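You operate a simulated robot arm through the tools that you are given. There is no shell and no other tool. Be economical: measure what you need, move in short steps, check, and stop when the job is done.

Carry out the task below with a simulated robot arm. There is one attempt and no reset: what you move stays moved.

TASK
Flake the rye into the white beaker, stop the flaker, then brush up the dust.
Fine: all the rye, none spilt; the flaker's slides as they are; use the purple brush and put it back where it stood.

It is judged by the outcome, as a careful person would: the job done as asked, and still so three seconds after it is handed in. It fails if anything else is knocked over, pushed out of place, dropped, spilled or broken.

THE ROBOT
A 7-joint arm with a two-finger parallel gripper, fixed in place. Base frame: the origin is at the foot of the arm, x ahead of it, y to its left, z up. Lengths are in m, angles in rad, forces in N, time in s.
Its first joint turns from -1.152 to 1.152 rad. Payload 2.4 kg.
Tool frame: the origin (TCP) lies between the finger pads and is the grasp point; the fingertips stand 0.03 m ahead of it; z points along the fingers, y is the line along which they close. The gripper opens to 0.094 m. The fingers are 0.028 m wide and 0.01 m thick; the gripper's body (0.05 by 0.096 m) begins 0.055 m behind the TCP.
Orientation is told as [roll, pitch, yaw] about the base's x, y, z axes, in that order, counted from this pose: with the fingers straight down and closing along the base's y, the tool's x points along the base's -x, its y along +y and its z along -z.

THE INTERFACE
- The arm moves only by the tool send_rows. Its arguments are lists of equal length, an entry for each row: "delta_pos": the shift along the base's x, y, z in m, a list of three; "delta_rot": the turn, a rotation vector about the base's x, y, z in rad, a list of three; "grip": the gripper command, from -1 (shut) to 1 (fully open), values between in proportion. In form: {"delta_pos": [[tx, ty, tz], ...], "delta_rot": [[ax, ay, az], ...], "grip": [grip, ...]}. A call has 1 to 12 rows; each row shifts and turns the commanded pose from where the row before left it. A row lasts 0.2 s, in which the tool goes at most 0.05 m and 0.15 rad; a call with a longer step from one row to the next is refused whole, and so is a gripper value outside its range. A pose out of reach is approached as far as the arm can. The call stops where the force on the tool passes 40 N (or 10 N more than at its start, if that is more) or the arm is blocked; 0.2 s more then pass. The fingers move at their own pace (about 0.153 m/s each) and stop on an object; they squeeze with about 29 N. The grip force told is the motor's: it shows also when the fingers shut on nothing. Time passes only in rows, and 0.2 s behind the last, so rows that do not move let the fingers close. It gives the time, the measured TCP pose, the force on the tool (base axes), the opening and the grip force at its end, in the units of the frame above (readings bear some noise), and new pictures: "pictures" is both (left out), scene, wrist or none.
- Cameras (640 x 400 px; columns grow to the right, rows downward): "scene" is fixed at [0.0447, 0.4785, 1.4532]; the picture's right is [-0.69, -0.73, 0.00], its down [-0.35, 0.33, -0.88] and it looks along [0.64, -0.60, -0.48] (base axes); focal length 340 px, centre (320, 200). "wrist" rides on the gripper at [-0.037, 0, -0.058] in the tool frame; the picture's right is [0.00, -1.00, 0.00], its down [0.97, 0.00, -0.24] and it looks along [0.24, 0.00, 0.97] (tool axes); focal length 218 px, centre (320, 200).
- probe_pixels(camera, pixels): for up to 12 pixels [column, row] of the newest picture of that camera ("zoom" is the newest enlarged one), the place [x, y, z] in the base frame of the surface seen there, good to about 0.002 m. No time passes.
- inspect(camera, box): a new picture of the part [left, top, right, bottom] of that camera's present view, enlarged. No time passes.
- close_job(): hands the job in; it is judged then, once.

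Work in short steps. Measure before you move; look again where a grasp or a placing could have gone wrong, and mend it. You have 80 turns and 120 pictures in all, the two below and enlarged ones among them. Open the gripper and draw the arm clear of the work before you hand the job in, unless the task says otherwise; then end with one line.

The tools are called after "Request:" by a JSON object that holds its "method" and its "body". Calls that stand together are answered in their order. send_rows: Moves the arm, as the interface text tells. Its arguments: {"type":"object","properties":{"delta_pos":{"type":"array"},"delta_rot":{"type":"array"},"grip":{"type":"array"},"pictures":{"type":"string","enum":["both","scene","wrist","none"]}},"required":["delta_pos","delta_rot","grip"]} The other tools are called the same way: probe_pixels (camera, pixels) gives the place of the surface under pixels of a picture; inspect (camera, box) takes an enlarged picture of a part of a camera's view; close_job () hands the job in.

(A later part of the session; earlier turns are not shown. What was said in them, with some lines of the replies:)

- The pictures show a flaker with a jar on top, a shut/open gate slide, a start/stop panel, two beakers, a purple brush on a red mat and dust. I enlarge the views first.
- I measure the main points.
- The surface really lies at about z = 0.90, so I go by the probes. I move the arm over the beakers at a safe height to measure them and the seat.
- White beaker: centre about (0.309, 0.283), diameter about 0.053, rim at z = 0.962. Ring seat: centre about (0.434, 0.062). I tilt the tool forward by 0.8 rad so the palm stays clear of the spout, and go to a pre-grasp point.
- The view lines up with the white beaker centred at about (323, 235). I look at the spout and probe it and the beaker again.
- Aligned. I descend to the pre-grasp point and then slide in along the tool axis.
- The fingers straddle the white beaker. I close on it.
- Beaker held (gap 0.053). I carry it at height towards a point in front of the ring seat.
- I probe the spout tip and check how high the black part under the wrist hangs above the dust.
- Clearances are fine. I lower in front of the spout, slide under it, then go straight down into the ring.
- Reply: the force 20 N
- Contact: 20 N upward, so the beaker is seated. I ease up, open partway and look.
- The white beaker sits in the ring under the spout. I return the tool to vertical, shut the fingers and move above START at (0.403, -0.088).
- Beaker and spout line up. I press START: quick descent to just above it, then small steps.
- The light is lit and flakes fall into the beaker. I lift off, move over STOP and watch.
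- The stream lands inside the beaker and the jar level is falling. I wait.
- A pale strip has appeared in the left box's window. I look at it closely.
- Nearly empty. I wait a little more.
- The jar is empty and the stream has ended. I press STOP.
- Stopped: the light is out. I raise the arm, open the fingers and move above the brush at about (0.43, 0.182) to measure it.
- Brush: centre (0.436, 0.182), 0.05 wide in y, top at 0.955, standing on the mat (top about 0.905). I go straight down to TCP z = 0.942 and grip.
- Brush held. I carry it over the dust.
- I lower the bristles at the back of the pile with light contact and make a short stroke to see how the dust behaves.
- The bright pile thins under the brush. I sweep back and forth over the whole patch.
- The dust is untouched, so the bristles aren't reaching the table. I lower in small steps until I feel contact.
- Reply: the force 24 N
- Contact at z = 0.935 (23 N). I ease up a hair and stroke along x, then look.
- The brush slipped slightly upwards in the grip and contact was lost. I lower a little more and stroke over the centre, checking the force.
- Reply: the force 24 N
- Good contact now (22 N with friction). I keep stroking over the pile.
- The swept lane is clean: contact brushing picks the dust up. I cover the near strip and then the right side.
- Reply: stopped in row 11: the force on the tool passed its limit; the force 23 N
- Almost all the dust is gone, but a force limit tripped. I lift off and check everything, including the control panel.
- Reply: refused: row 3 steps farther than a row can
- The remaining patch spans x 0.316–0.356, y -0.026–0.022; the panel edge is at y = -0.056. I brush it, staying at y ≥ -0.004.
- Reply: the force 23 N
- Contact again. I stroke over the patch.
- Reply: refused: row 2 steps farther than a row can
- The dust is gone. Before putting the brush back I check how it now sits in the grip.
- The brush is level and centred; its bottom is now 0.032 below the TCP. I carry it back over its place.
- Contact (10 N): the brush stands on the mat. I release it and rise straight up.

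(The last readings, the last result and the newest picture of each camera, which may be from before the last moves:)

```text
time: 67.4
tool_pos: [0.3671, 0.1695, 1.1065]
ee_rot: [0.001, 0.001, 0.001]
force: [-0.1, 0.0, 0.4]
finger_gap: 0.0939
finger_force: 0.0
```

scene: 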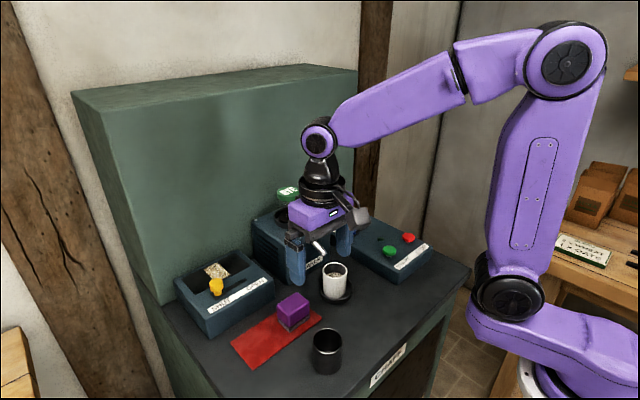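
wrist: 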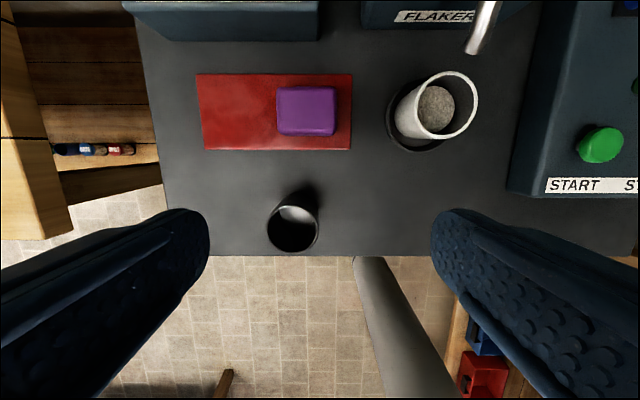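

I draw the arm back to the starting pose and compare.

Request:
{"method": "send_rows", "body": {"delta_pos": [[-0.015, -0.01, 0.04], [-0.014, -0.018, 0.04], [-0.014, -0.018, 0.04], [0, 0, 0.01]], "delta_rot": [[0, 0, 0], [0, 0, 0], [0, 0, 0], [0, 0, 0]], "grip": [1, 1, 1, 1]}}

Request:
{"method": "inspect", "body": {"camera": "wrist", "box": [160, 0, 560, 210]}}

Request:
{"method": "inspect", "body": {"camera": "scene", "box": [160, 170, 480, 370]}}

Request:
{"method": "probe_pixels", "body": {"camera": "wrist", "pixels": [[467, 115], [521, 115], [488, 14], [281, 95], [262, 97], [299, 95], [281, 80], [281, 108], [492, 76]]}}

```text
time: 68.4
tool_pos: [0.3226, 0.1238, 1.2365]
ee_rot: [0.001, -0.001, 0.001]
force: [-0.1, 0.0, -0.2]
finger_gap: 0.094
finger_force: 0.1
```

scene: 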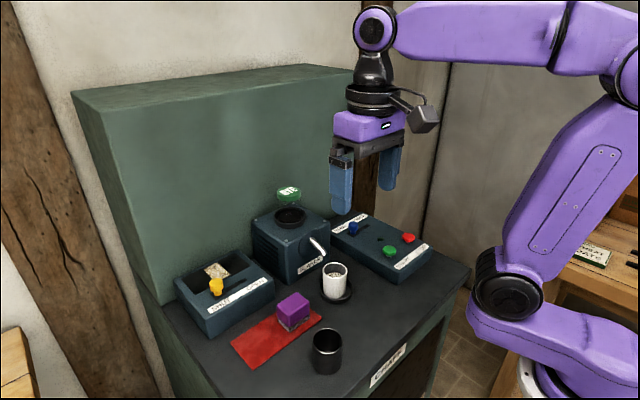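
wrist: 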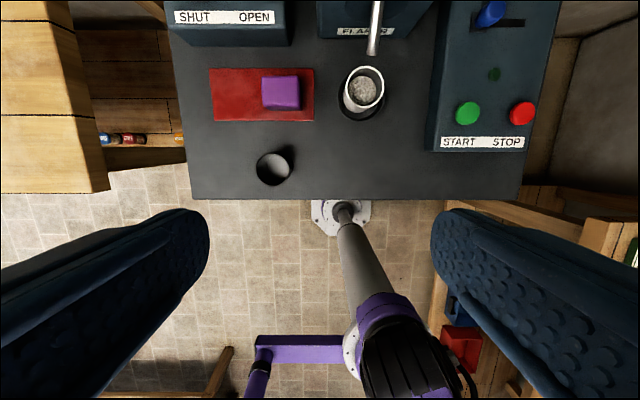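

```text
1.60 times, centred on (360, 105) of wrist
```

zoom: 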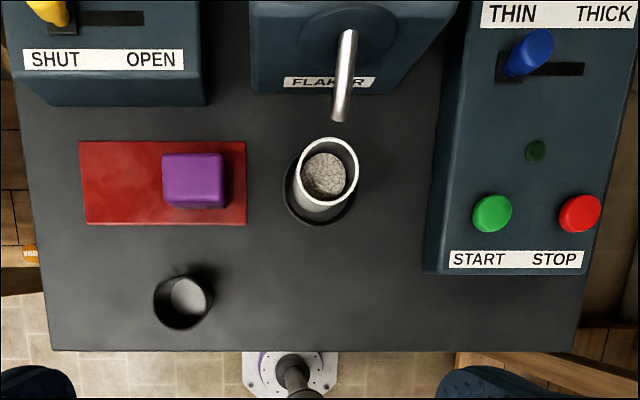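

```text
2.00 times, centred on (320, 270) of scene
```

zoom: 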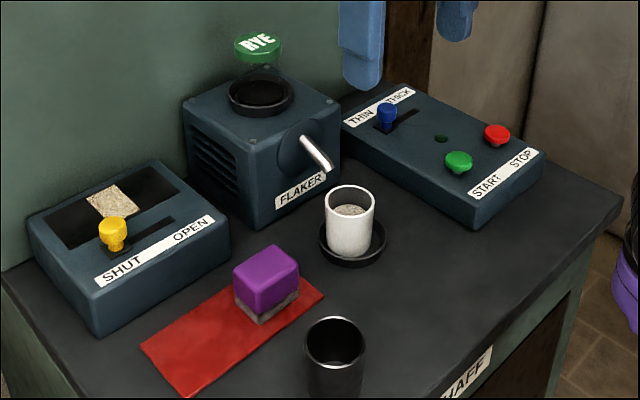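

```text
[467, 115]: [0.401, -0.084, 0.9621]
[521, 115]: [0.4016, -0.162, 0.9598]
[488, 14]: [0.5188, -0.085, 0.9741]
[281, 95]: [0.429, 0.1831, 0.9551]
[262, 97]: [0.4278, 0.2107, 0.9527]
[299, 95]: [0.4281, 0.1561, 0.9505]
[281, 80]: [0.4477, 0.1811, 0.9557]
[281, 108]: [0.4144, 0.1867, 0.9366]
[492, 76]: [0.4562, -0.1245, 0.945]
```

The table is clean, the flaker is off, the slides haven't moved, and the brush stands where it was. I hand in.

Request:
{"method": "close_job", "body": {}}

```text
The job is handed in.
```

The rye is flaked into the white beaker with none spilt, the flaker is stopped with its slides as they were, and the dust is brushed up with the purple brush, which is back on its mat; while brushing, a force limit tripped once near the control panel, which has not moved.
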